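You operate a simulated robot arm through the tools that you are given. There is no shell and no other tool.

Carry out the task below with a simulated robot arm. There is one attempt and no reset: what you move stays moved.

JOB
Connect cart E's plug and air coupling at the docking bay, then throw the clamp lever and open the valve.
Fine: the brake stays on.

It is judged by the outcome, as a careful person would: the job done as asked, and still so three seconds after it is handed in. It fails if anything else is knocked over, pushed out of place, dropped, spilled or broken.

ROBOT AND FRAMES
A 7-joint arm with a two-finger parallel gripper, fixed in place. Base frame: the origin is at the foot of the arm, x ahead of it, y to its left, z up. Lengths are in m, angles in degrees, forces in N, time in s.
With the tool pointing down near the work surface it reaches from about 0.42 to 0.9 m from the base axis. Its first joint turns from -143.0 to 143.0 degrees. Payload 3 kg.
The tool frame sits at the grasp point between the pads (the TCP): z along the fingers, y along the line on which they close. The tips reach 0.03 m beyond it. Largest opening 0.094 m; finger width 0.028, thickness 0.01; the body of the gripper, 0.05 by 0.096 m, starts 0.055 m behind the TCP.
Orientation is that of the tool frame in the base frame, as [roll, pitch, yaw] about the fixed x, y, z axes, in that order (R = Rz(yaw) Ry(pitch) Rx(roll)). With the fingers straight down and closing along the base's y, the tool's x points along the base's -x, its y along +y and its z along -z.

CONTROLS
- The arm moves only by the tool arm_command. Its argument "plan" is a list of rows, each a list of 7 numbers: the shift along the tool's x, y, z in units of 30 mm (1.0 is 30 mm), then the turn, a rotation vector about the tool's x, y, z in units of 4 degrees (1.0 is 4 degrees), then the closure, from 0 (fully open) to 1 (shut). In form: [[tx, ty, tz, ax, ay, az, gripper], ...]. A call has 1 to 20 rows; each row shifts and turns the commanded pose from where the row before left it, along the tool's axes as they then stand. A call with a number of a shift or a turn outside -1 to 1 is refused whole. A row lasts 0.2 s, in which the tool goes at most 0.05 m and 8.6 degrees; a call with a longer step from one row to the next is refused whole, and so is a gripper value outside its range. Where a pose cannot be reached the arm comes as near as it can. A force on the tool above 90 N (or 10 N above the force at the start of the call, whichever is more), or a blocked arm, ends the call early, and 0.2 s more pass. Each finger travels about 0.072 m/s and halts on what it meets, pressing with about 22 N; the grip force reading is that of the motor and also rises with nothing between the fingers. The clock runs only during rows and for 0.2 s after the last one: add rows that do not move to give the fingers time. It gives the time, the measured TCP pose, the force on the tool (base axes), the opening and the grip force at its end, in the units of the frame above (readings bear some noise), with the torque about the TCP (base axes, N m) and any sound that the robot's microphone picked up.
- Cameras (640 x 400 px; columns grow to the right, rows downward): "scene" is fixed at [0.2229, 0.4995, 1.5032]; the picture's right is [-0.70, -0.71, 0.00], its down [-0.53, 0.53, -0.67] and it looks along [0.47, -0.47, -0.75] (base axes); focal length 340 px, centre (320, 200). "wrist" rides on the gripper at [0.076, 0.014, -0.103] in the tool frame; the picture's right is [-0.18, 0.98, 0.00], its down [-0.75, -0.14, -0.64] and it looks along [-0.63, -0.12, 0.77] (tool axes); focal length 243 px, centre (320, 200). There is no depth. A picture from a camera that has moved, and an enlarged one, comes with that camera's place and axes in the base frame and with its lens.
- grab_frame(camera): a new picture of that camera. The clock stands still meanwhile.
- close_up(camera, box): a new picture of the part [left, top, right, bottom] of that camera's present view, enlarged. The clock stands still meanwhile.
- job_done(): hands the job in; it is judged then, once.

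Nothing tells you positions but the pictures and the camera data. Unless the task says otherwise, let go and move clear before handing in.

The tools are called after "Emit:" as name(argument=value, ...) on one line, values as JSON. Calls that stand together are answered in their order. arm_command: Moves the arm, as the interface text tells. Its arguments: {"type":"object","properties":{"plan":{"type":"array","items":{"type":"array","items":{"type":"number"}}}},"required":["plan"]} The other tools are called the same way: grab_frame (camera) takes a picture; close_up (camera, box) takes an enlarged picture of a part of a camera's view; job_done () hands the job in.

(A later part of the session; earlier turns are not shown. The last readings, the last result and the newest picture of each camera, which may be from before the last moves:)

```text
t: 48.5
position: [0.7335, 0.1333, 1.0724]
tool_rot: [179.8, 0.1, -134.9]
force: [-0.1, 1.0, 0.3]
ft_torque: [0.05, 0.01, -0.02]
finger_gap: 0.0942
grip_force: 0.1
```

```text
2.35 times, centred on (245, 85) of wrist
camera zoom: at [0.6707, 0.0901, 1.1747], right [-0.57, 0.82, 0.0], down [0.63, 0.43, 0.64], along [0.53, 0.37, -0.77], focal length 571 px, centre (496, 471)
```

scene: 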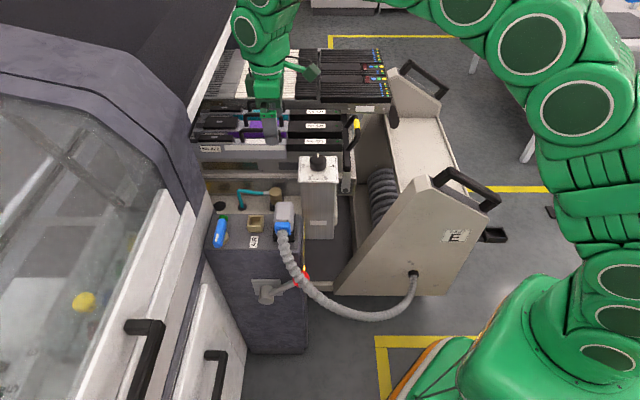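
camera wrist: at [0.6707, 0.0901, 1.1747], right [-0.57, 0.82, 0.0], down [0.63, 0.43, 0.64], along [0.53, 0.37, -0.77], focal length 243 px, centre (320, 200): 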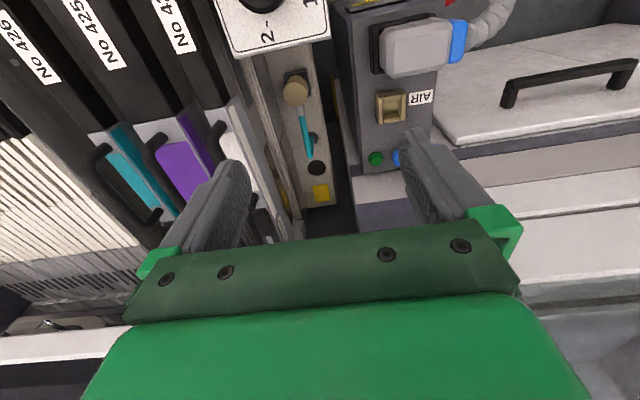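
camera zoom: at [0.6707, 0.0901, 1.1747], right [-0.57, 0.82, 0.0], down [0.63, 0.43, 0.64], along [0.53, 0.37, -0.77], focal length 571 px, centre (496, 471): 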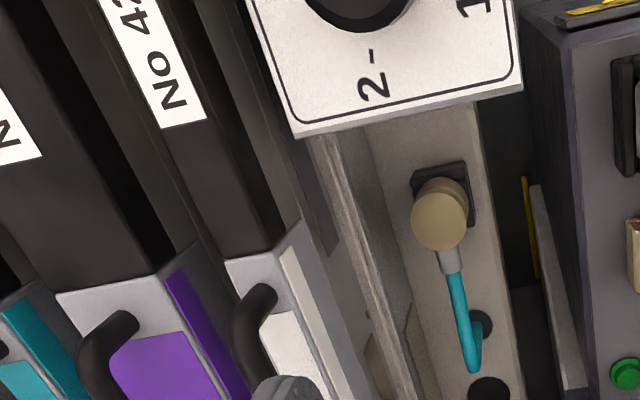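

The coupling axis is at about (0.781, 0.124) with its top at z 0.80, and the tray fronts are about 57 mm behind it, leaving roughly 10 mm behind the gripper body. I'll line up with a limited finger opening, descend part-way, and re-check.

Emit:
arm_command(plan=[[-0.41, -0.68, 0, 0, 0, 0, 0.4], [-0.41, -0.68, 0, 0, 0, 0, 0.4], [0, 0, 0, 0, 0, 0, 0.4], [0, 0, 0.7, 0, 0, 0, 0.4], [0, 0, 0.7, 0, 0, 0, 0.4], [0, 0, 0.7, 0, 0, 0, 0.4], [0, 0, 0.7, 0, 0, 0, 0.4], [0, 0, 0.7, 0, 0, 0, 0.4], [0, 0, 0, 0, 0, 0, 0.4]])

Emit:
grab_frame(camera="wrist")

Emit:
close_up(camera="wrist", box=[240, 60, 400, 240])

Emit:
close_up(camera="scene", box=[200, 90, 330, 220])

```text
t: 50.5
position: [0.7788, 0.1224, 0.9683]
tool_rot: [179.8, 0.1, -134.9]
force: [0.0, -0.8, -0.7]
ft_torque: [-0.02, 0.02, -0.03]
finger_gap: 0.0565
grip_force: 0.1
```

```text
taken
camera wrist: at [0.717, 0.0797, 1.0721], right [-0.57, 0.82, 0.0], down [0.63, 0.43, 0.64], along [0.53, 0.37, -0.77], focal length 243 px, centre (320, 200)
```

wrist: 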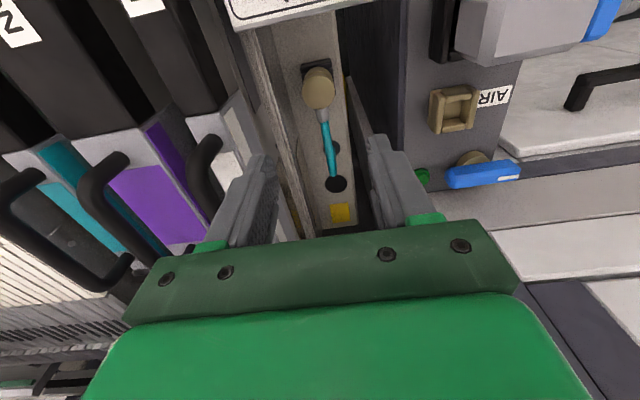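

```text
2.22 times, centred on (320, 150) of wrist
camera zoom: at [0.717, 0.0797, 1.0721], right [-0.57, 0.82, 0.0], down [0.63, 0.43, 0.64], along [0.53, 0.37, -0.77], focal length 539 px, centre (320, 311)
```

zoom: 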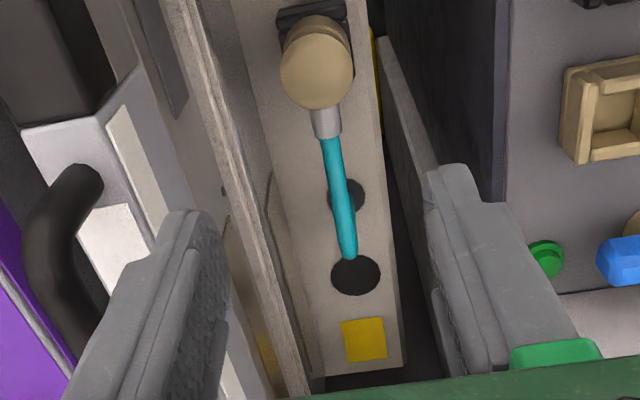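

```text
3.08 times, centred on (265, 155) of scene
camera zoom: at [0.2229, 0.4995, 1.5032], right [-0.7, -0.71, 0.0], down [-0.53, 0.53, -0.67], along [0.47, -0.47, -0.75], focal length 1047 px, centre (489, 338)
```

zoom: 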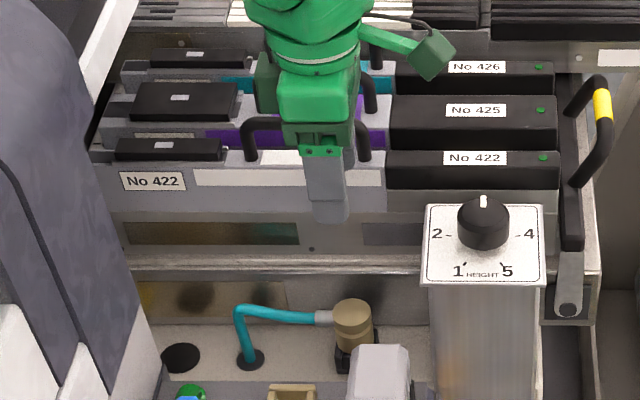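

I'm roughly above the coupling, which is about 4 mm off in one axis and 2 mm in the other. I'll check the tray clearance on the far side before going lower.

Emit:
close_up(camera="wrist", box=[200, 60, 340, 180])

Emit:
close_up(camera="scene", box=[240, 110, 310, 180])

```text
3.33 times, centred on (270, 120) of wrist
camera zoom: at [0.717, 0.0797, 1.0721], right [-0.57, 0.82, 0.0], down [0.63, 0.43, 0.64], along [0.53, 0.37, -0.77], focal length 809 px, centre (487, 467)
```

zoom: 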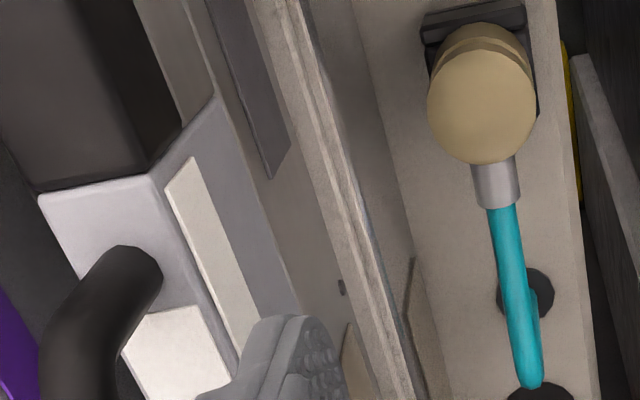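

```text
5.71 times, centred on (275, 145) of scene
camera zoom: at [0.2229, 0.4995, 1.5032], right [-0.7, -0.71, 0.0], down [-0.53, 0.53, -0.67], along [0.47, -0.47, -0.75], focal length 1944 px, centre (577, 514)
```

zoom: 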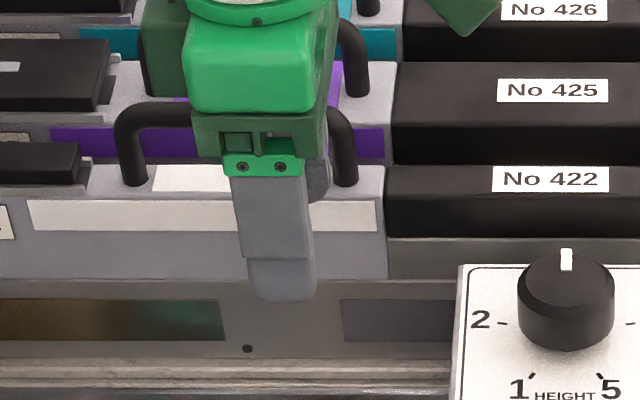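

The tray face is about 56 mm and the rail about 47 mm from the grip axis, so the hand should clear by roughly 8 mm. I'll narrow the finger opening slightly and descend further, checking for contact.

Emit:
arm_command(plan=[[0.127, 0, 0, 0, 0, 0, 0.45], [0, 0, 0.5, 0, 0, 0, 0.45], [0, 0, 0.6, 0, 0, 0, 0.45], [0, 0, 0.6, 0, 0, 0, 0.45], [0, 0, 0.6, 0, 0, 0, 0.45], [0, 0, 0.6, 0, 0, 0, 0.45], [0, 0, 0.5, 0, 0, 0, 0.45], [0, 0, 0.4, 0, 0, 0, 0.45], [0, 0, 0, 0, 0, 0, 0.45]])

Emit:
close_up(camera="wrist", box=[200, 40, 440, 240])

Emit:
close_up(camera="scene", box=[220, 110, 330, 220])

```text
t: 52.5
position: [0.7766, 0.1221, 0.8538]
tool_rot: [179.7, 0.0, -135.0]
force: [1.0, 0.5, 0.2]
ft_torque: [-0.03, -0.01, -0.04]
finger_gap: 0.0518
grip_force: 0.1
```

```text
2.00 times, centred on (320, 140) of wrist
camera zoom: at [0.7139, 0.0792, 0.9562], right [-0.57, 0.82, 0.0], down [0.63, 0.43, 0.64], along [0.53, 0.37, -0.77], focal length 485 px, centre (320, 320)
```

zoom: 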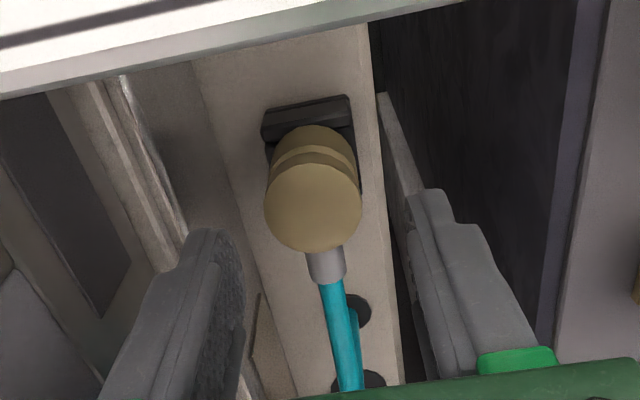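

```text
3.64 times, centred on (275, 165) of scene
camera zoom: at [0.2229, 0.4995, 1.5032], right [-0.7, -0.71, 0.0], down [-0.53, 0.53, -0.67], along [0.47, -0.47, -0.75], focal length 1237 px, centre (484, 327)
```

zoom: 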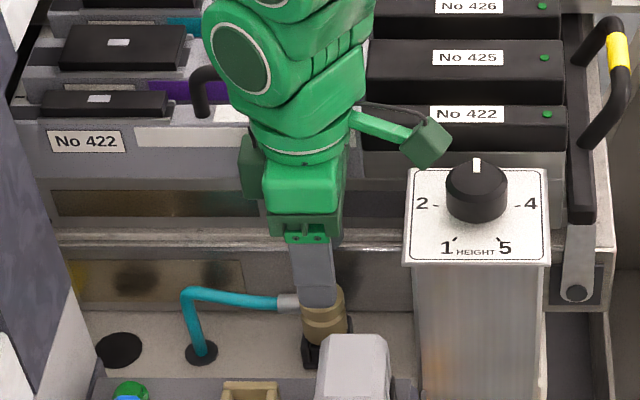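

No contact so far. The coupling is about 2.5 mm toward the rack from the tool centre; I'll correct that and descend to grip height.

Emit:
arm_command(plan=[[-0.03, -0.075, 0, 0, 0, 0, 0.45], [0, 0, 0.4, 0, 0, 0, 0.45], [0, 0, 0.4, 0, 0, 0, 0.45], [0, 0, 0.4, 0, 0, 0, 0.45], [0, 0, 0.4, 0, 0, 0, 0.45], [0, 0, 0.2, 0, 0, 0, 0.45], [0, 0, 0, 0, 0, 0, 0.45]])

Emit:
close_up(camera="wrist", box=[200, 40, 440, 240])

Emit:
close_up(camera="scene", box=[220, 130, 330, 220])

```text
t: 53.7
position: [0.7844, 0.1244, 0.822]
tool_rot: [-179.5, 0.8, -134.8]
force: [8.2, 5.2, 3.8]
ft_torque: [-0.86, 1.17, 0.13]
finger_gap: 0.0515
grip_force: 0.0
stopped in row 5: the force on the tool passed its limit at 124 N (the readings are from after the stop); the commanded pose is now the measured one
```

```text
2.00 times, centred on (320, 140) of wrist
camera zoom: at [0.7209, 0.0808, 0.9219], right [-0.57, 0.82, -0.01], down [0.62, 0.43, 0.65], along [0.54, 0.37, -0.76], focal length 485 px, centre (320, 320)
```

zoom: 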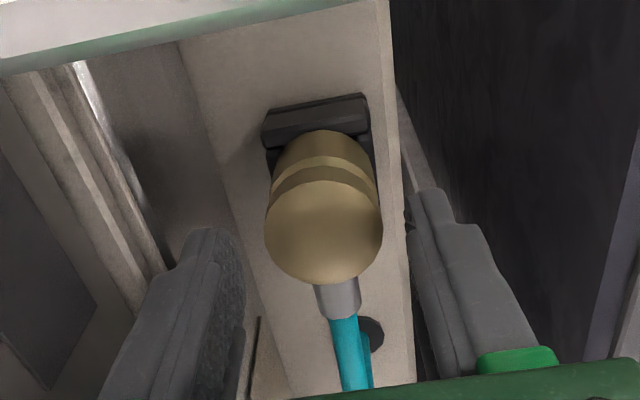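

```text
4.44 times, centred on (275, 175) of scene
camera zoom: at [0.2229, 0.4995, 1.5032], right [-0.7, -0.71, 0.0], down [-0.53, 0.53, -0.67], along [0.47, -0.47, -0.75], focal length 1512 px, centre (520, 311)
```

zoom: 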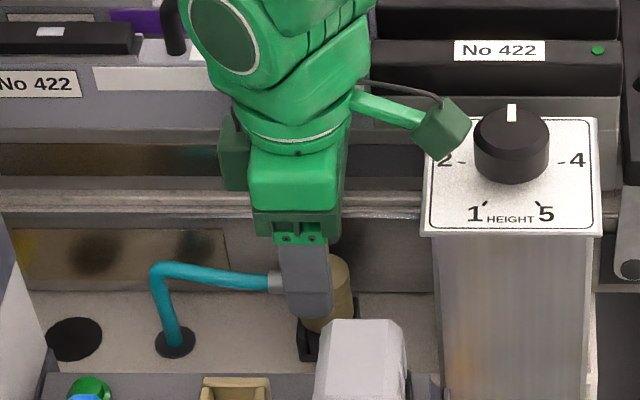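

The stop came from the wrist camera housing touching the HEIGHT post's plate, because the camera hangs on that side. I'll back straight up and check nothing has shifted.

Emit:
arm_command(plan=[[0, 0, -0.3, 0, 0, 0, 0.45], [0, 0, -0.7, 0, 0, 0, 0.45], [0, 0, -0.9, 0, 0, 0, 0.45], [0, 0, -0.9, 0, 0, 0, 0.45], [0, 0, -0.9, 0, 0, 0, 0.45], [0, 0, -0.9, 0, 0, 0, 0.45], [0, 0, 0, 0, 0, 0, 0.45]])

Emit:
grab_frame(camera="scene")

Emit:
close_up(camera="scene", box=[285, 140, 355, 200])

Emit:
grab_frame(camera="wrist")

```text
t: 55.3
position: [0.7805, 0.123, 0.9567]
tool_rot: [-179.4, 0.9, -134.7]
force: [-0.2, -0.2, 0.2]
ft_torque: [0.02, -0.02, 0.02]
finger_gap: 0.0516
grip_force: 0.0
```

```text
taken
```

scene: 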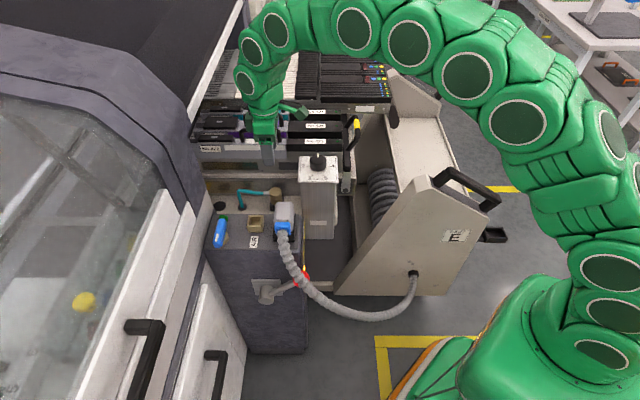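

```text
6.67 times, centred on (320, 170) of scene
camera zoom: at [0.2229, 0.4995, 1.5032], right [-0.7, -0.71, 0.0], down [-0.53, 0.53, -0.67], along [0.47, -0.47, -0.75], focal length 2268 px, centre (320, 400)
```

zoom: 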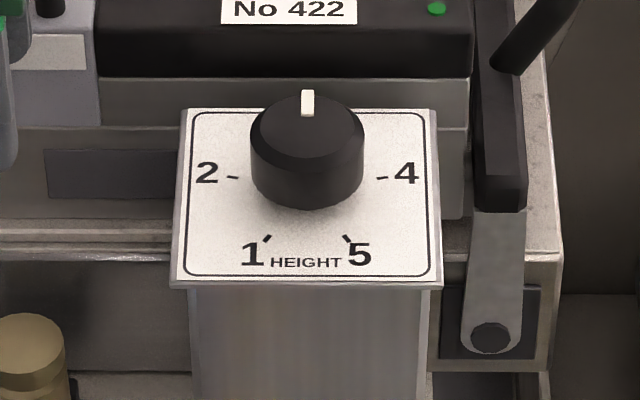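

```text
taken
camera wrist: at [0.7167, 0.0794, 1.058], right [-0.57, 0.82, -0.01], down [0.62, 0.43, 0.65], along [0.54, 0.37, -0.76], focal length 243 px, centre (320, 200)
```

wrist: 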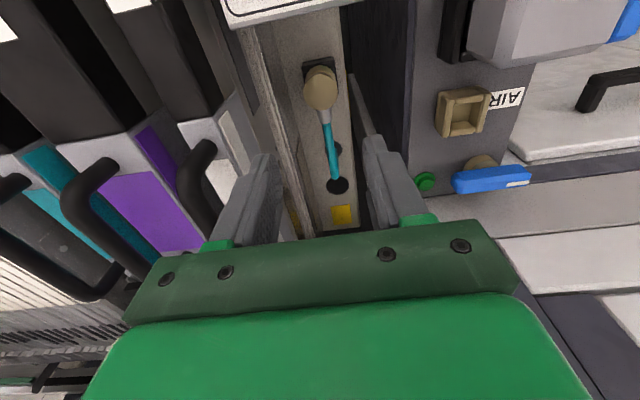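

The post and knob are unchanged, still at 3. I'll tilt the tool 20° about its closing axis so the camera swings up and away from the post, which keeps the finger pads square to the coupling.

Emit:
arm_command(plan=[[0, 0, 0, -0.025, 0.87, 0, 0.45], [0, 0, 0, -0.025, 0.87, 0, 0.45], [0, 0, 0, -0.025, 0.87, 0, 0.45], [0, 0, 0, -0.025, 0.87, 0, 0.45], [0, 0, 0, -0.025, 0.87, 0, 0.45], [0, 0, 0, -0.025, 0.87, 0, 0.45], [0, 0, 0, 0, 0, 0, 0.45]])

Emit:
grab_frame(camera="scene")

Emit:
grab_frame(camera="wrist")

Emit:
close_up(camera="scene", box=[180, 80, 340, 220])

Emit:
close_up(camera="wrist", box=[240, 0, 400, 180])

```text
t: 56.9
position: [0.783, 0.1227, 0.959]
tool_rot: [180.0, -20.0, -134.8]
force: [-0.2, 0.0, -0.4]
ft_torque: [-0.02, 0.02, 0.0]
finger_gap: 0.0516
grip_force: 0.1
```

```text
taken
```

scene: 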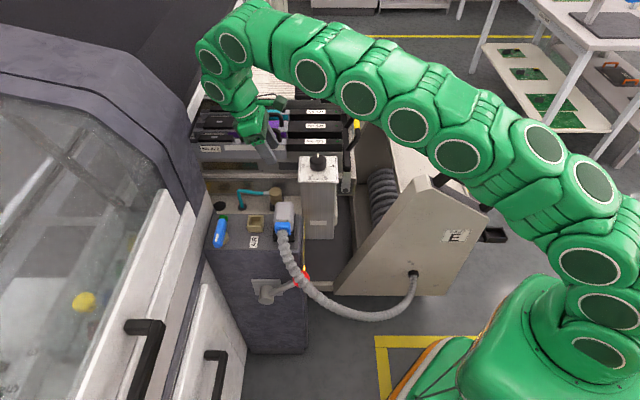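

```text
taken
camera wrist: at [0.7476, 0.1081, 1.0808], right [-0.58, 0.82, -0.06], down [0.75, 0.56, 0.34], along [0.31, 0.15, -0.94], focal length 243 px, centre (320, 200)
```

wrist: 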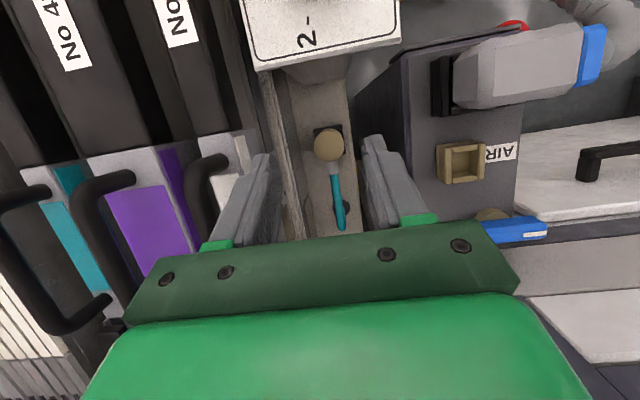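

```text
2.86 times, centred on (260, 150) of scene
camera zoom: at [0.2229, 0.4995, 1.5032], right [-0.7, -0.71, 0.0], down [-0.53, 0.53, -0.67], along [0.47, -0.47, -0.75], focal length 972 px, centre (491, 343)
```

zoom: 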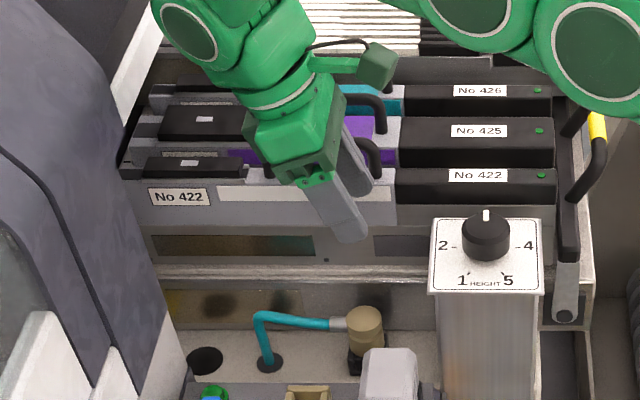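

```text
2.22 times, centred on (320, 90) of wrist
camera zoom: at [0.7476, 0.1081, 1.0808], right [-0.58, 0.82, -0.06], down [0.75, 0.56, 0.34], along [0.31, 0.15, -0.94], focal length 539 px, centre (320, 444)
```

zoom: 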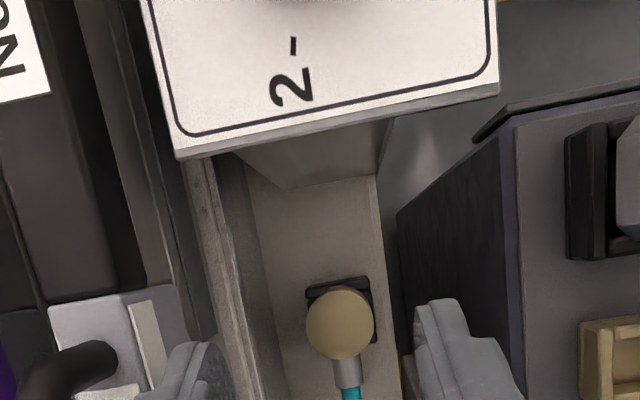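

The tilt frees the camera from the post, and the coupling axis is confirmed at about (0.781, 0.123). I'll descend vertically in the tilted pose, stopping above grip height to check.

Emit:
arm_command(plan=[[-0.2366, 0.005, 0.6275, 0, 0, 0, 0.45], [-0.2366, 0.005, 0.6275, 0, 0, 0, 0.45], [-0.2366, 0.005, 0.6275, 0, 0, 0, 0.45], [-0.2366, 0.005, 0.6275, 0, 0, 0, 0.45], [-0.2366, 0.005, 0.6275, 0, 0, 0, 0.45], [-0.12, 0.005, 0.31, 0, 0, 0, 0.45], [0, 0, 0, 0, 0, 0, 0.45]])

Emit:
close_up(camera="wrist", box=[200, 40, 440, 240])

Emit:
close_up(camera="scene", box=[180, 80, 340, 220])

```text
t: 58.5
position: [0.783, 0.124, 0.8477]
tool_rot: [179.9, -20.1, -134.7]
force: [-0.3, -0.4, -0.6]
ft_torque: [-0.04, -0.02, -0.03]
finger_gap: 0.0517
grip_force: 0.0
```

```text
2.00 times, centred on (320, 140) of wrist
camera zoom: at [0.7494, 0.1087, 0.9701], right [-0.58, 0.82, -0.06], down [0.75, 0.56, 0.34], along [0.31, 0.15, -0.94], focal length 485 px, centre (320, 320)
```

zoom: 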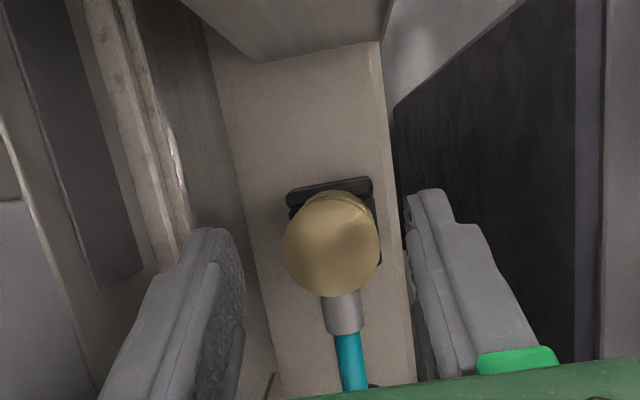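

```text
2.86 times, centred on (260, 150) of scene
camera zoom: at [0.2229, 0.4995, 1.5032], right [-0.7, -0.71, 0.0], down [-0.53, 0.53, -0.67], along [0.47, -0.47, -0.75], focal length 972 px, centre (491, 343)
```

zoom: 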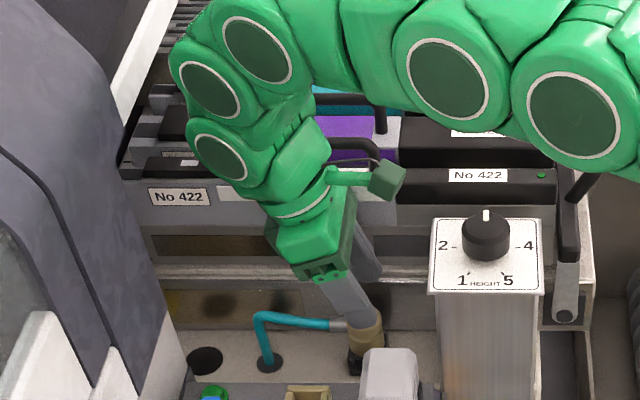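

Position is good: the coupling sits within 2 mm sideways of the tool. Final descent to grip height.

Emit:
arm_command(plan=[[-0.1425, 0.03, 0.392, 0, 0, 0, 0.45], [-0.1425, 0.03, 0.392, 0, 0, 0, 0.45], [-0.1425, 0, 0.392, 0, 0, 0, 0.45], [-0.1425, 0, 0.392, 0, 0, 0, 0.45], [0, 0, 0, 0, 0, 0, 0.45]])

Emit:
close_up(camera="wrist", box=[200, 40, 440, 240])

Emit:
close_up(camera="scene", box=[220, 130, 330, 220])

```text
t: 59.7
position: [0.7811, 0.1257, 0.7999]
tool_rot: [179.9, -20.2, -134.7]
force: [0.3, 0.6, 0.1]
ft_torque: [0.0, 0.03, -0.03]
finger_gap: 0.0519
grip_force: 0.0
```

```text
2.00 times, centred on (320, 140) of wrist
camera zoom: at [0.747, 0.1105, 0.9208], right [-0.58, 0.81, -0.06], down [0.75, 0.56, 0.34], along [0.31, 0.15, -0.94], focal length 485 px, centre (320, 320)
```

zoom: 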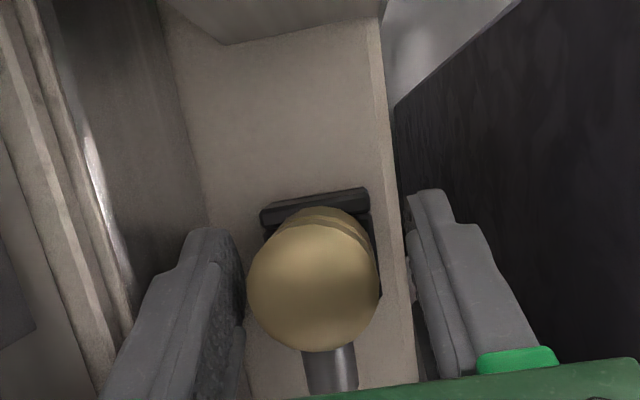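

```text
4.44 times, centred on (275, 175) of scene
camera zoom: at [0.2229, 0.4995, 1.5032], right [-0.7, -0.71, 0.0], down [-0.53, 0.53, -0.67], along [0.47, -0.47, -0.75], focal length 1512 px, centre (520, 311)
```

zoom: 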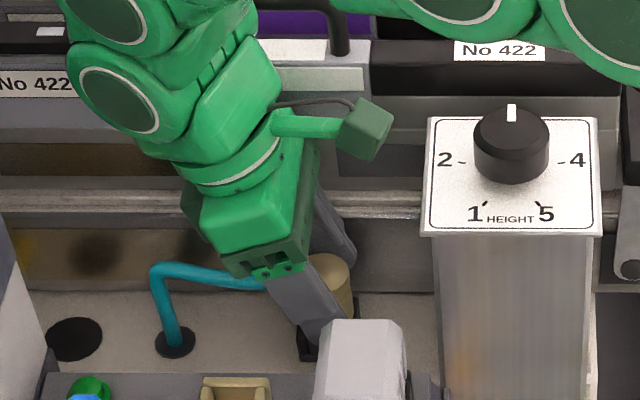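

The coupling is centred between the fingers within about 1 mm. Closing the gripper.

Emit:
arm_command(plan=[[0, 0, 0, 0, 0, 0, 1], [0, 0, 0, 0, 0, 0, 1], [0, 0, 0, 0, 0, 0, 1], [0, 0, 0, 0, 0, 0, 1]])

Emit:
close_up(camera="wrist", box=[200, 40, 440, 240])

```text
t: 60.7
position: [0.7818, 0.1243, 0.7983]
tool_rot: [179.9, -20.1, -134.8]
force: [3.2, -2.5, -0.5]
ft_torque: [-0.17, -0.23, 0.02]
finger_gap: 0.0353
grip_force: 22.3
```

```text
2.00 times, centred on (320, 140) of wrist
camera zoom: at [0.7472, 0.1103, 0.921], right [-0.58, 0.82, -0.06], down [0.75, 0.56, 0.34], along [0.31, 0.15, -0.94], focal length 485 px, centre (320, 320)
```

zoom: 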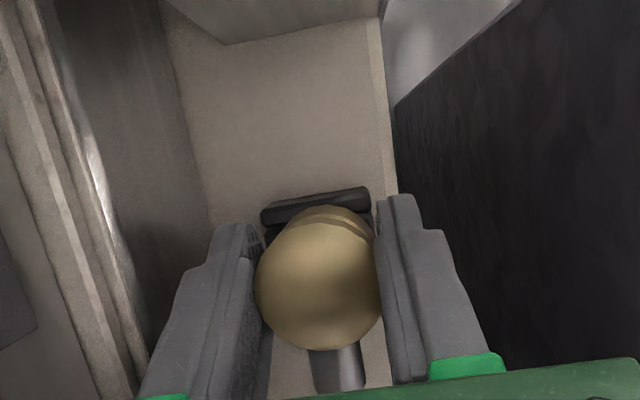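

Gripped at 35 mm. Now lifting straight up slowly while watching the force from the hose.

Emit:
arm_command(plan=[[0.057, 0, -0.157, 0, 0, 0, 1], [0.114, 0, -0.313, 0, 0, 0, 1], [0.171, 0, -0.47, 0, 0, 0, 1], [0.171, 0, -0.47, 0, 0, 0, 1], [0.171, 0, -0.47, 0, 0, 0, 1], [0, 0, 0, 0, 0, 0, 1]])

Emit:
close_up(camera="wrist", box=[200, 40, 440, 240])

Emit:
close_up(camera="scene", box=[200, 110, 330, 220])

```text
t: 62.1
position: [0.7821, 0.1252, 0.858]
tool_rot: [179.7, -20.2, -134.7]
force: [0.2, 0.8, -1.6]
ft_torque: [-0.02, 0.02, 0.03]
finger_gap: 0.0351
grip_force: 21.9
```

```text
2.00 times, centred on (320, 140) of wrist
camera zoom: at [0.7484, 0.1098, 0.9797], right [-0.58, 0.81, -0.06], down [0.75, 0.56, 0.34], along [0.31, 0.15, -0.94], focal length 485 px, centre (320, 320)
```

zoom: 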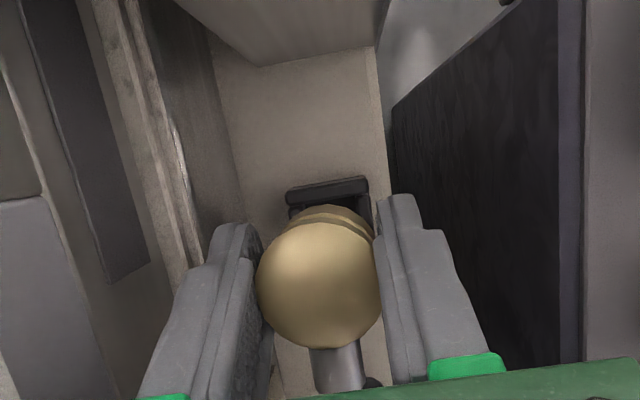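

```text
3.64 times, centred on (265, 165) of scene
camera zoom: at [0.2229, 0.4995, 1.5032], right [-0.7, -0.71, 0.0], down [-0.53, 0.53, -0.67], along [0.47, -0.47, -0.75], focal length 1237 px, centre (520, 327)
```

zoom: 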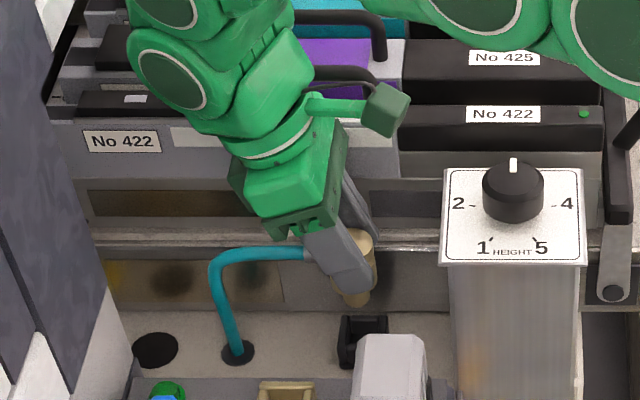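

The coupling is out of its holder and the hose follows freely. I'll inspect the emptied holder and the coupling's underside to know the insertion geometry.

Emit:
close_up(camera="scene", box=[250, 170, 310, 220])

Emit:
close_up(camera="wrist", box=[290, 110, 390, 180])

```text
8.00 times, centred on (280, 195) of scene
camera zoom: at [0.2229, 0.4995, 1.5032], right [-0.7, -0.71, 0.0], down [-0.53, 0.53, -0.67], along [0.47, -0.47, -0.75], focal length 2721 px, centre (640, 240)
```

zoom: 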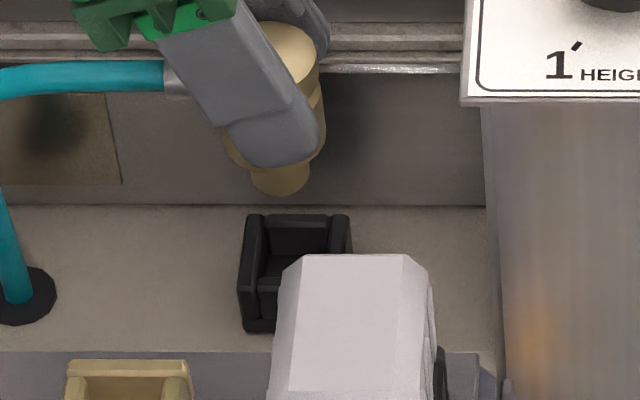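

```text
5.71 times, centred on (340, 145) of wrist
camera zoom: at [0.7484, 0.1098, 0.9797], right [-0.58, 0.81, -0.06], down [0.75, 0.56, 0.34], along [0.31, 0.15, -0.94], focal length 1386 px, centre (206, 514)
```

zoom: 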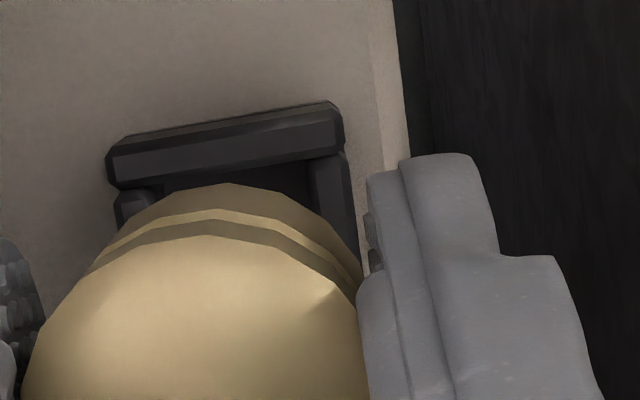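

The coupling's insert is a round stub about 21 mm across, and the AIR opening is about 24 mm, so any yaw will fit. I'll raise it and turn it about 60° so the hose points to its root, stopping just beyond the AIR socket for a visual check.

Emit:
arm_command(plan=[[0.262, 0, -0.72, 0, 0, 0, 1], [0.262, 0, -0.72, 0, 0, 0, 1], [0.262, 0, -0.72, 0, 0, 0, 1], [0.262, 0, -0.72, 0, 0, 0, 1], [-0.132, 0.186, -0.048, -0.342, 0, 0.94, 1], [-0.12, 0.196, -0.044, -0.342, 0, 0.94, 1], [-0.107, 0.204, -0.039, -0.342, 0, 0.94, 1], [-0.093, 0.212, -0.034, -0.342, 0, 0.94, 1], [-0.079, 0.218, -0.029, -0.342, 0, 0.94, 1], [-0.065, 0.223, -0.024, -0.342, 0, 0.94, 1], [-0.05, 0.228, -0.018, -0.342, 0, 0.94, 1], [-0.035, 0.231, -0.013, -0.342, 0, 0.94, 1], [-0.02, 0.233, -0.007, -0.342, 0, 0.94, 1], [-0.004, 0.234, -0.002, -0.342, 0, 0.94, 1], [0.011, 0.233, 0.004, -0.342, 0, 0.94, 1], [0.026, 0.232, 0.01, -0.342, 0, 0.94, 1], [0.042, 0.229, 0.015, -0.342, 0, 0.94, 1], [0.057, 0.226, 0.021, -0.342, 0, 0.94, 1], [0.071, 0.221, 0.026, -0.342, 0, 0.94, 1], [0, 0, 0, 0, 0, 0, 1]])

Emit:
grab_frame(camera="wrist")

Emit:
grab_frame(camera="scene")

```text
t: 66.3
position: [0.7571, 0.2272, 0.9424]
tool_rot: [-179.9, -20.2, 165.2]
force: [0.4, -0.5, -1.7]
ft_torque: [0.0, 0.01, -0.01]
finger_gap: 0.0351
grip_force: 21.9
out of reach, approached as far as the arm can: row 10
```

```text
taken
camera wrist: at [0.7272, 0.2515, 1.0647], right [0.42, 0.91, -0.06], down [0.86, -0.37, 0.34], along [0.29, -0.2, -0.94], focal length 243 px, centre (320, 200)
```

wrist: 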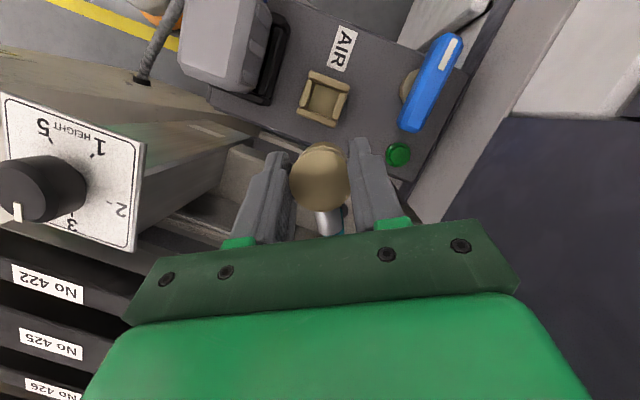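

```text
taken
```

scene: 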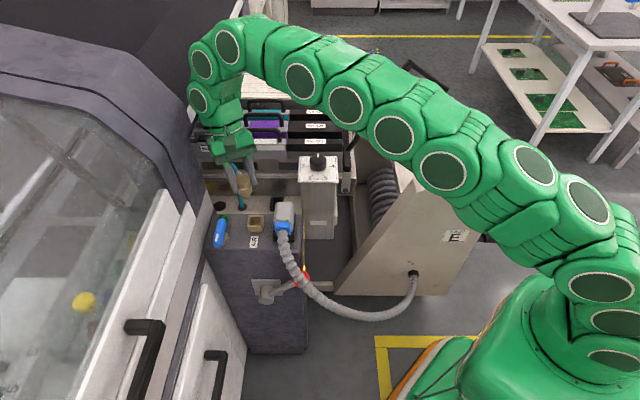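

A great view with the coupling and AIR socket both visible. Zooming in to measure the offset between them.

Emit:
close_up(camera="wrist", box=[270, 50, 380, 150])

Emit:
close_up(camera="wrist", box=[270, 130, 380, 240])

Emit:
close_up(camera="wrist", box=[370, 20, 480, 180])

Emit:
close_up(camera="scene", box=[205, 150, 295, 250])

```text
4.00 times, centred on (325, 100) of wrist
camera zoom: at [0.7272, 0.2515, 1.0647], right [0.42, 0.91, -0.06], down [0.86, -0.37, 0.34], along [0.29, -0.2, -0.94], focal length 970 px, centre (300, 600)
```

zoom: 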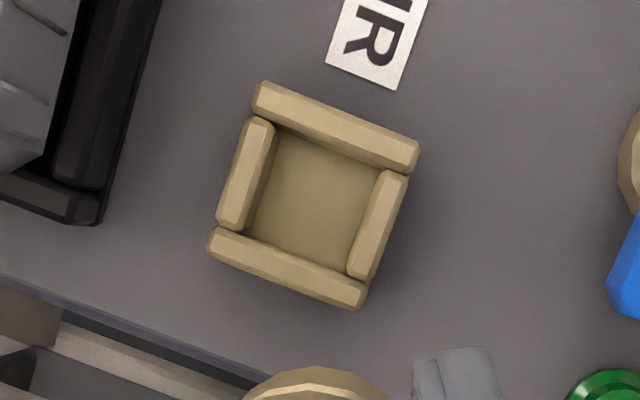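

```text
3.64 times, centred on (325, 185) of wrist
camera zoom: at [0.7272, 0.2515, 1.0647], right [0.42, 0.91, -0.06], down [0.86, -0.37, 0.34], along [0.29, -0.2, -0.94], focal length 882 px, centre (302, 254)
```

zoom: 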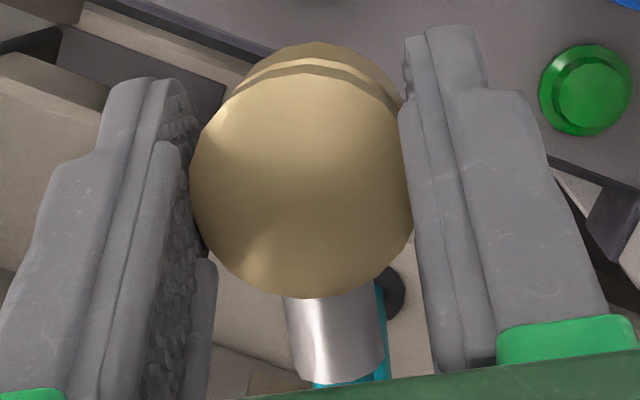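

```text
2.50 times, centred on (425, 100) of wrist
camera zoom: at [0.7272, 0.2515, 1.0647], right [0.42, 0.91, -0.06], down [0.86, -0.37, 0.34], along [0.29, -0.2, -0.94], focal length 606 px, centre (58, 450)
```

zoom: 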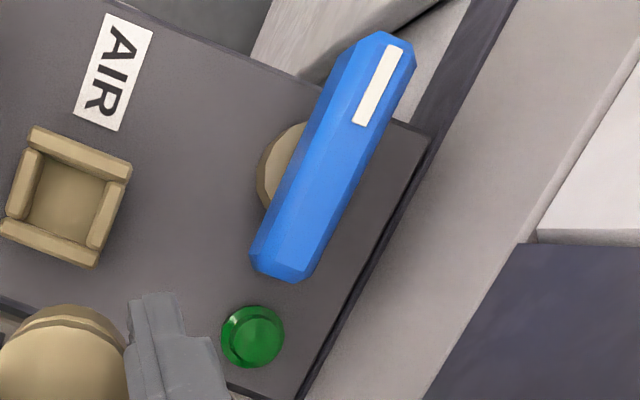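

```text
4.00 times, centred on (250, 200) of scene
camera zoom: at [0.2229, 0.4995, 1.5032], right [-0.7, -0.71, 0.0], down [-0.53, 0.53, -0.67], along [0.47, -0.47, -0.75], focal length 1361 px, centre (600, 200)
```

zoom: 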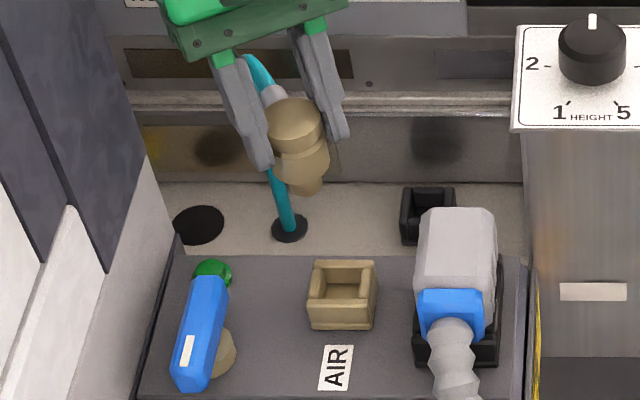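

The coupling hangs vertically, and the AIR socket centre is about 46 mm ahead and 4 mm sideways of it. I'll move over it and descend partway, then verify.

Emit:
arm_command(plan=[[0.479, 0.049, 0.176, 0, 0, 0, 1], [0.479, 0.049, 0.176, 0, 0, 0, 1], [0.479, 0.049, 0.176, 0, 0, 0, 1], [0, 0, 0, 0, 0, 0, 1], [-0.173, 0, 0.469, 0, 0, 0, 1], [-0.173, 0, 0.469, 0, 0, 0, 1], [0, 0, 0, 0, 0, 0, 1]])

Emit:
close_up(camera="wrist", box=[240, 80, 400, 220])

Emit:
close_up(camera="scene", box=[220, 170, 300, 250])

Emit:
grab_frame(camera="wrist")

```text
t: 67.9
position: [0.7164, 0.2417, 0.9146]
tool_rot: [-179.9, -20.2, 165.2]
force: [-0.5, -0.3, -1.6]
ft_torque: [-0.01, 0.02, 0.02]
finger_gap: 0.035
grip_force: 22.1
```

```text
2.86 times, centred on (320, 150) of wrist
camera zoom: at [0.6856, 0.2657, 1.035], right [0.42, 0.91, -0.06], down [0.86, -0.37, 0.34], along [0.29, -0.2, -0.94], focal length 693 px, centre (320, 343)
```

zoom: 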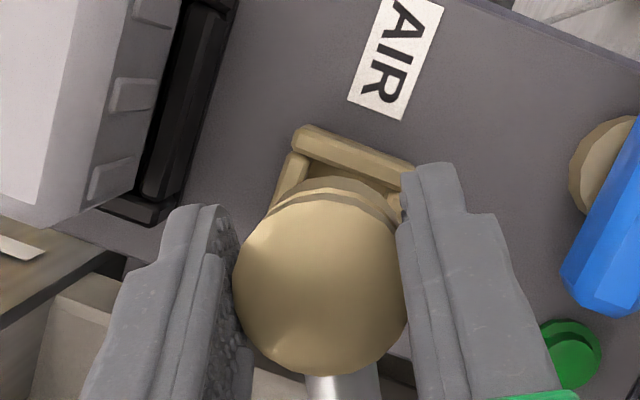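

```text
5.00 times, centred on (260, 210) of scene
camera zoom: at [0.2229, 0.4995, 1.5032], right [-0.7, -0.71, 0.0], down [-0.53, 0.53, -0.67], along [0.47, -0.47, -0.75], focal length 1701 px, centre (620, 150)
```

zoom: 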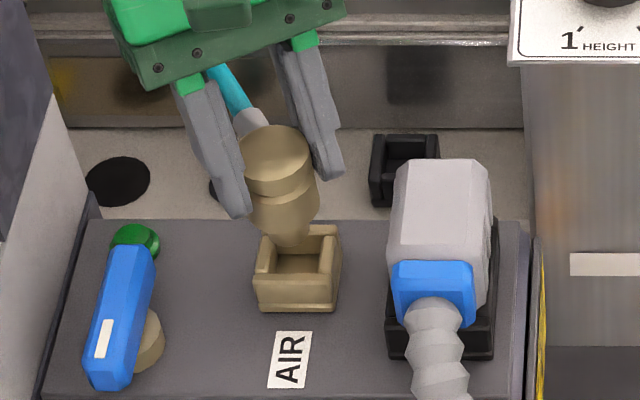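

```text
taken
camera wrist: at [0.6856, 0.2657, 1.035], right [0.42, 0.91, -0.06], down [0.86, -0.37, 0.34], along [0.29, -0.2, -0.94], focal length 243 px, centre (320, 200)
```

wrist: 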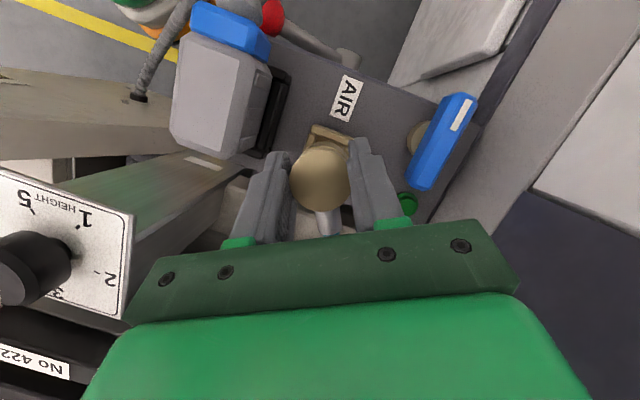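

The coupling is about 2–3 mm too far back by both views. I'll correct that and lower to just above the rim.

Emit:
arm_command(plan=[[0.075, 0.035, 0.027, 0, 0, 0, 1], [0, 0, 0, 0, 0, 0, 1], [-0.115, 0, 0.313, 0, 0, 0, 1], [-0.058, 0, 0.156, 0, 0, 0, 1], [0, 0, 0, 0, 0, 0, 1]])

Emit:
close_up(camera="wrist", box=[240, 80, 400, 220])

Emit:
close_up(camera="scene", box=[230, 180, 290, 240])

```text
t: 69.1
position: [0.7108, 0.243, 0.8977]
tool_rot: [180.0, -20.2, 165.2]
force: [0.7, 1.0, -2.0]
ft_torque: [-0.02, 0.01, 0.0]
finger_gap: 0.0347
grip_force: 22.0
```

```text
2.86 times, centred on (320, 150) of wrist
camera zoom: at [0.6816, 0.2676, 1.0199], right [0.42, 0.91, -0.06], down [0.86, -0.37, 0.34], along [0.29, -0.2, -0.94], focal length 693 px, centre (320, 343)
```

zoom: 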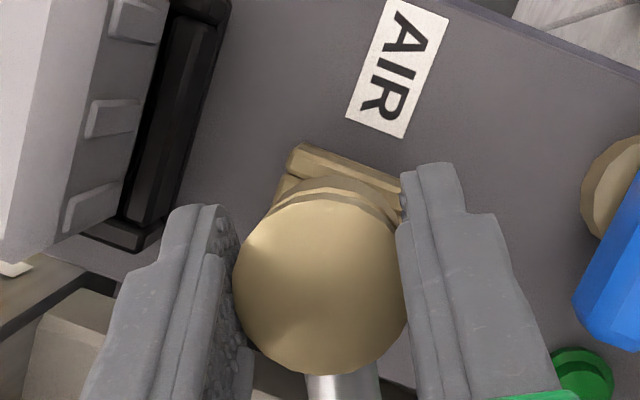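

```text
6.67 times, centred on (260, 210) of scene
camera zoom: at [0.2229, 0.4995, 1.5032], right [-0.7, -0.71, 0.0], down [-0.53, 0.53, -0.67], along [0.47, -0.47, -0.75], focal length 2268 px, centre (720, 133)
```

zoom: 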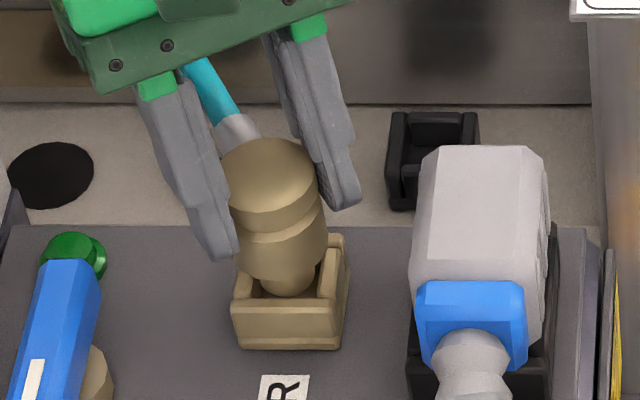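

The insert is right at the socket mouth, maybe 2 mm too far right. Correcting that and lowering gently.

Emit:
arm_command(plan=[[-0.031, 0.06, -0.0115, 0, 0, 0, 1], [0, 0, 0, 0, 0, 0, 1], [-0.046, 0, 0.125, 0, 0, 0, 1], [-0.046, 0, 0.125, 0, 0, 0, 1], [0, 0, 0, 0, 0, 0, 1]])

Emit:
close_up(camera="scene", box=[230, 180, 290, 240])

Emit:
close_up(camera="wrist", box=[240, 80, 400, 220])

```text
t: 70.3
position: [0.7148, 0.2437, 0.8893]
tool_rot: [-179.9, -20.3, 165.2]
force: [-9.1, -10.7, 2.9]
ft_torque: [-0.63, 0.55, 0.03]
finger_gap: 0.0354
grip_force: 21.8
```

```text
6.67 times, centred on (260, 210) of scene
camera zoom: at [0.2229, 0.4995, 1.5032], right [-0.7, -0.71, 0.0], down [-0.53, 0.53, -0.67], along [0.47, -0.47, -0.75], focal length 2268 px, centre (720, 133)
```

zoom: 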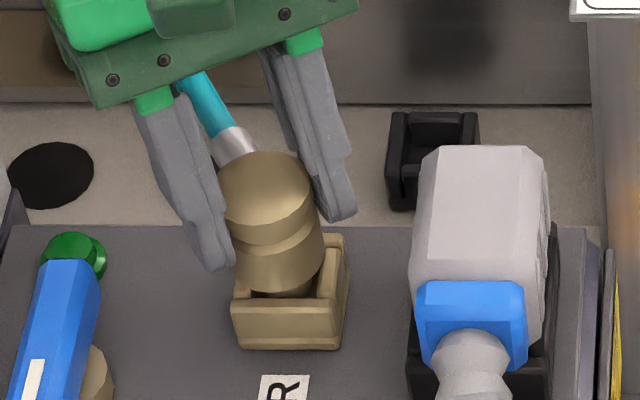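

```text
2.86 times, centred on (320, 150) of wrist
camera zoom: at [0.684, 0.269, 1.0121], right [0.42, 0.91, -0.06], down [0.86, -0.37, 0.34], along [0.29, -0.2, -0.94], focal length 693 px, centre (320, 343)
```

zoom: 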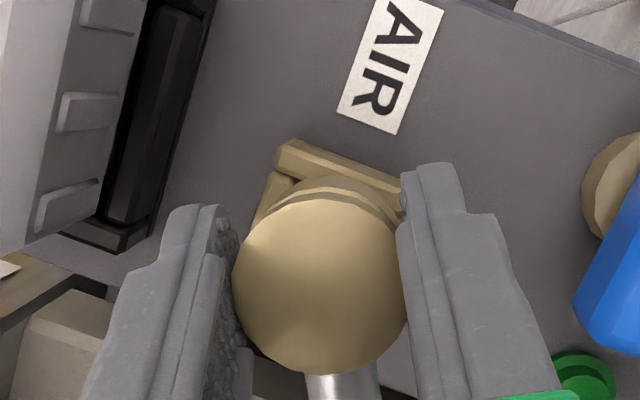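

The sideways force shows the insert is already inside the opening and touching its left wall, so the last nudge was too much. I'll undo it and keep lowering.

Emit:
arm_command(plan=[[0.031, -0.06, 0.0115, 0, 0, 0, 1], [0, 0, 0, 0, 0, 0, 1]])

Emit:
arm_command(plan=[[-0.035, 0, 0.094, 0, 0, 0, 1], [-0.035, 0, 0.094, 0, 0, 0, 1], [0, 0, 0, 0, 0, 0, 1]])

Emit:
close_up(camera="scene", box=[230, 180, 290, 240])

```text
t: 70.9
position: [0.7134, 0.2452, 0.8882]
tool_rot: [-180.0, -20.1, 165.2]
force: [-0.3, 0.3, -0.5]
ft_torque: [-0.04, -0.03, 0.03]
finger_gap: 0.0351
grip_force: 21.9
```

```text
t: 71.7
position: [0.712, 0.2439, 0.8836]
tool_rot: [-180.0, -20.2, 165.2]
force: [-0.9, 0.4, -1.1]
ft_torque: [0.01, -0.01, 0.0]
finger_gap: 0.0354
grip_force: 22.1
```

```text
6.67 times, centred on (260, 210) of scene
camera zoom: at [0.2229, 0.4995, 1.5032], right [-0.7, -0.71, 0.0], down [-0.53, 0.53, -0.67], along [0.47, -0.47, -0.75], focal length 2268 px, centre (720, 133)
```

zoom: 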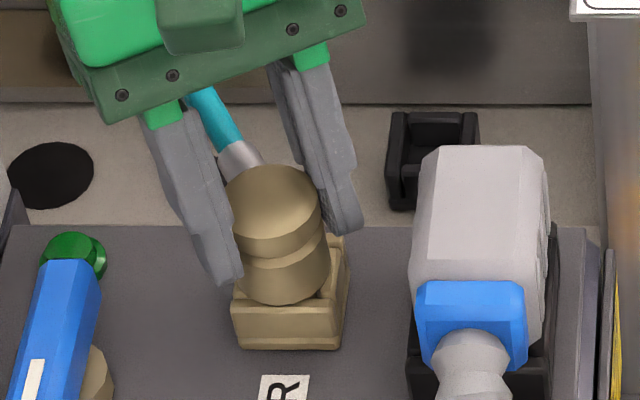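

The insert is sliding in with no resistance. Continuing downward until it seats.

Emit:
arm_command(plan=[[-0.035, 0, 0.094, 0, 0, 0, 1], [-0.035, 0, 0.094, 0, 0, 0, 1], [0, 0, 0, 0, 0, 0, 1]])

Emit:
close_up(camera="scene", box=[230, 180, 290, 240])

```text
t: 72.5
position: [0.7122, 0.2441, 0.8768]
tool_rot: [-180.0, -20.0, 165.1]
force: [2.9, 0.7, 8.5]
ft_torque: [-0.14, -0.18, 0.06]
finger_gap: 0.035
grip_force: 22.3
```

```text
6.67 times, centred on (260, 210) of scene
camera zoom: at [0.2229, 0.4995, 1.5032], right [-0.7, -0.71, 0.0], down [-0.53, 0.53, -0.67], along [0.47, -0.47, -0.75], focal length 2268 px, centre (720, 133)
```

zoom: 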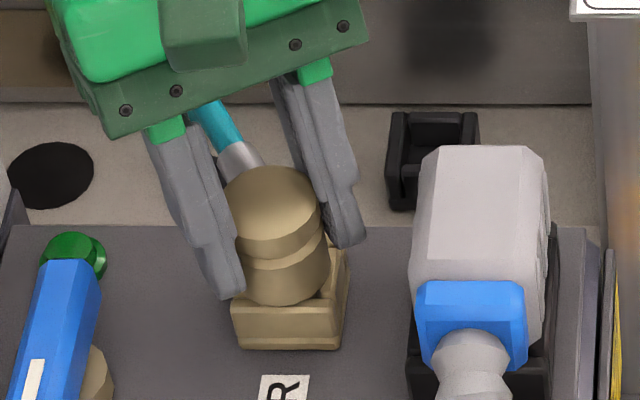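

The coupling has come to rest with its body at the socket rim, at the expected height. I'll release it gently and check that it stays.

Emit:
arm_command(plan=[[0.017, 0, -0.047, 0, 0, 0, 1], [0, 0, 0, 0, 0, 0, 0.49], [0, 0, 0, 0, 0, 0, 0.49], [0, 0, 0, 0, 0, 0, 0.49]])

Emit:
close_up(camera="scene", box=[230, 180, 290, 240])

Emit:
close_up(camera="wrist", box=[240, 80, 400, 220])

```text
t: 73.5
position: [0.7136, 0.2439, 0.8761]
tool_rot: [179.9, -20.2, 165.2]
force: [-1.0, 0.8, 0.4]
ft_torque: [-0.02, -0.03, 0.01]
finger_gap: 0.0478
grip_force: 0.1
```

```text
6.67 times, centred on (260, 210) of scene
camera zoom: at [0.2229, 0.4995, 1.5032], right [-0.7, -0.71, 0.0], down [-0.53, 0.53, -0.67], along [0.47, -0.47, -0.75], focal length 2268 px, centre (720, 133)
```

zoom: 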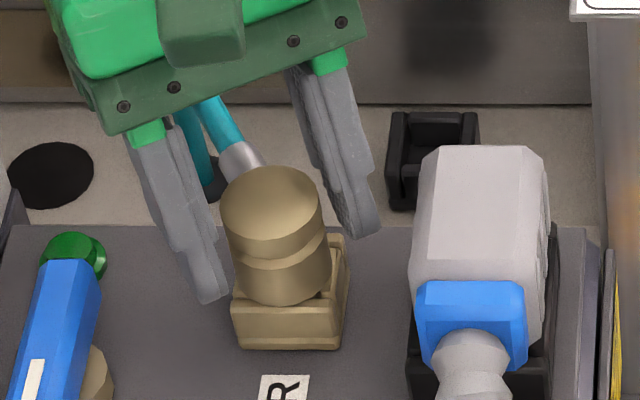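

```text
2.86 times, centred on (320, 150) of wrist
camera zoom: at [0.6822, 0.2687, 1.0], right [0.42, 0.91, -0.06], down [0.86, -0.37, 0.34], along [0.29, -0.2, -0.94], focal length 693 px, centre (320, 343)
```

zoom: 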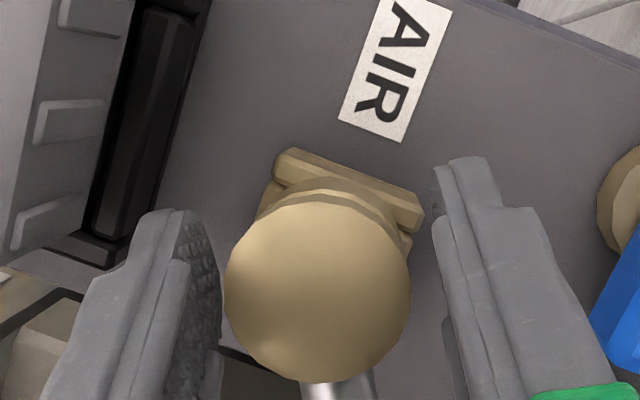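

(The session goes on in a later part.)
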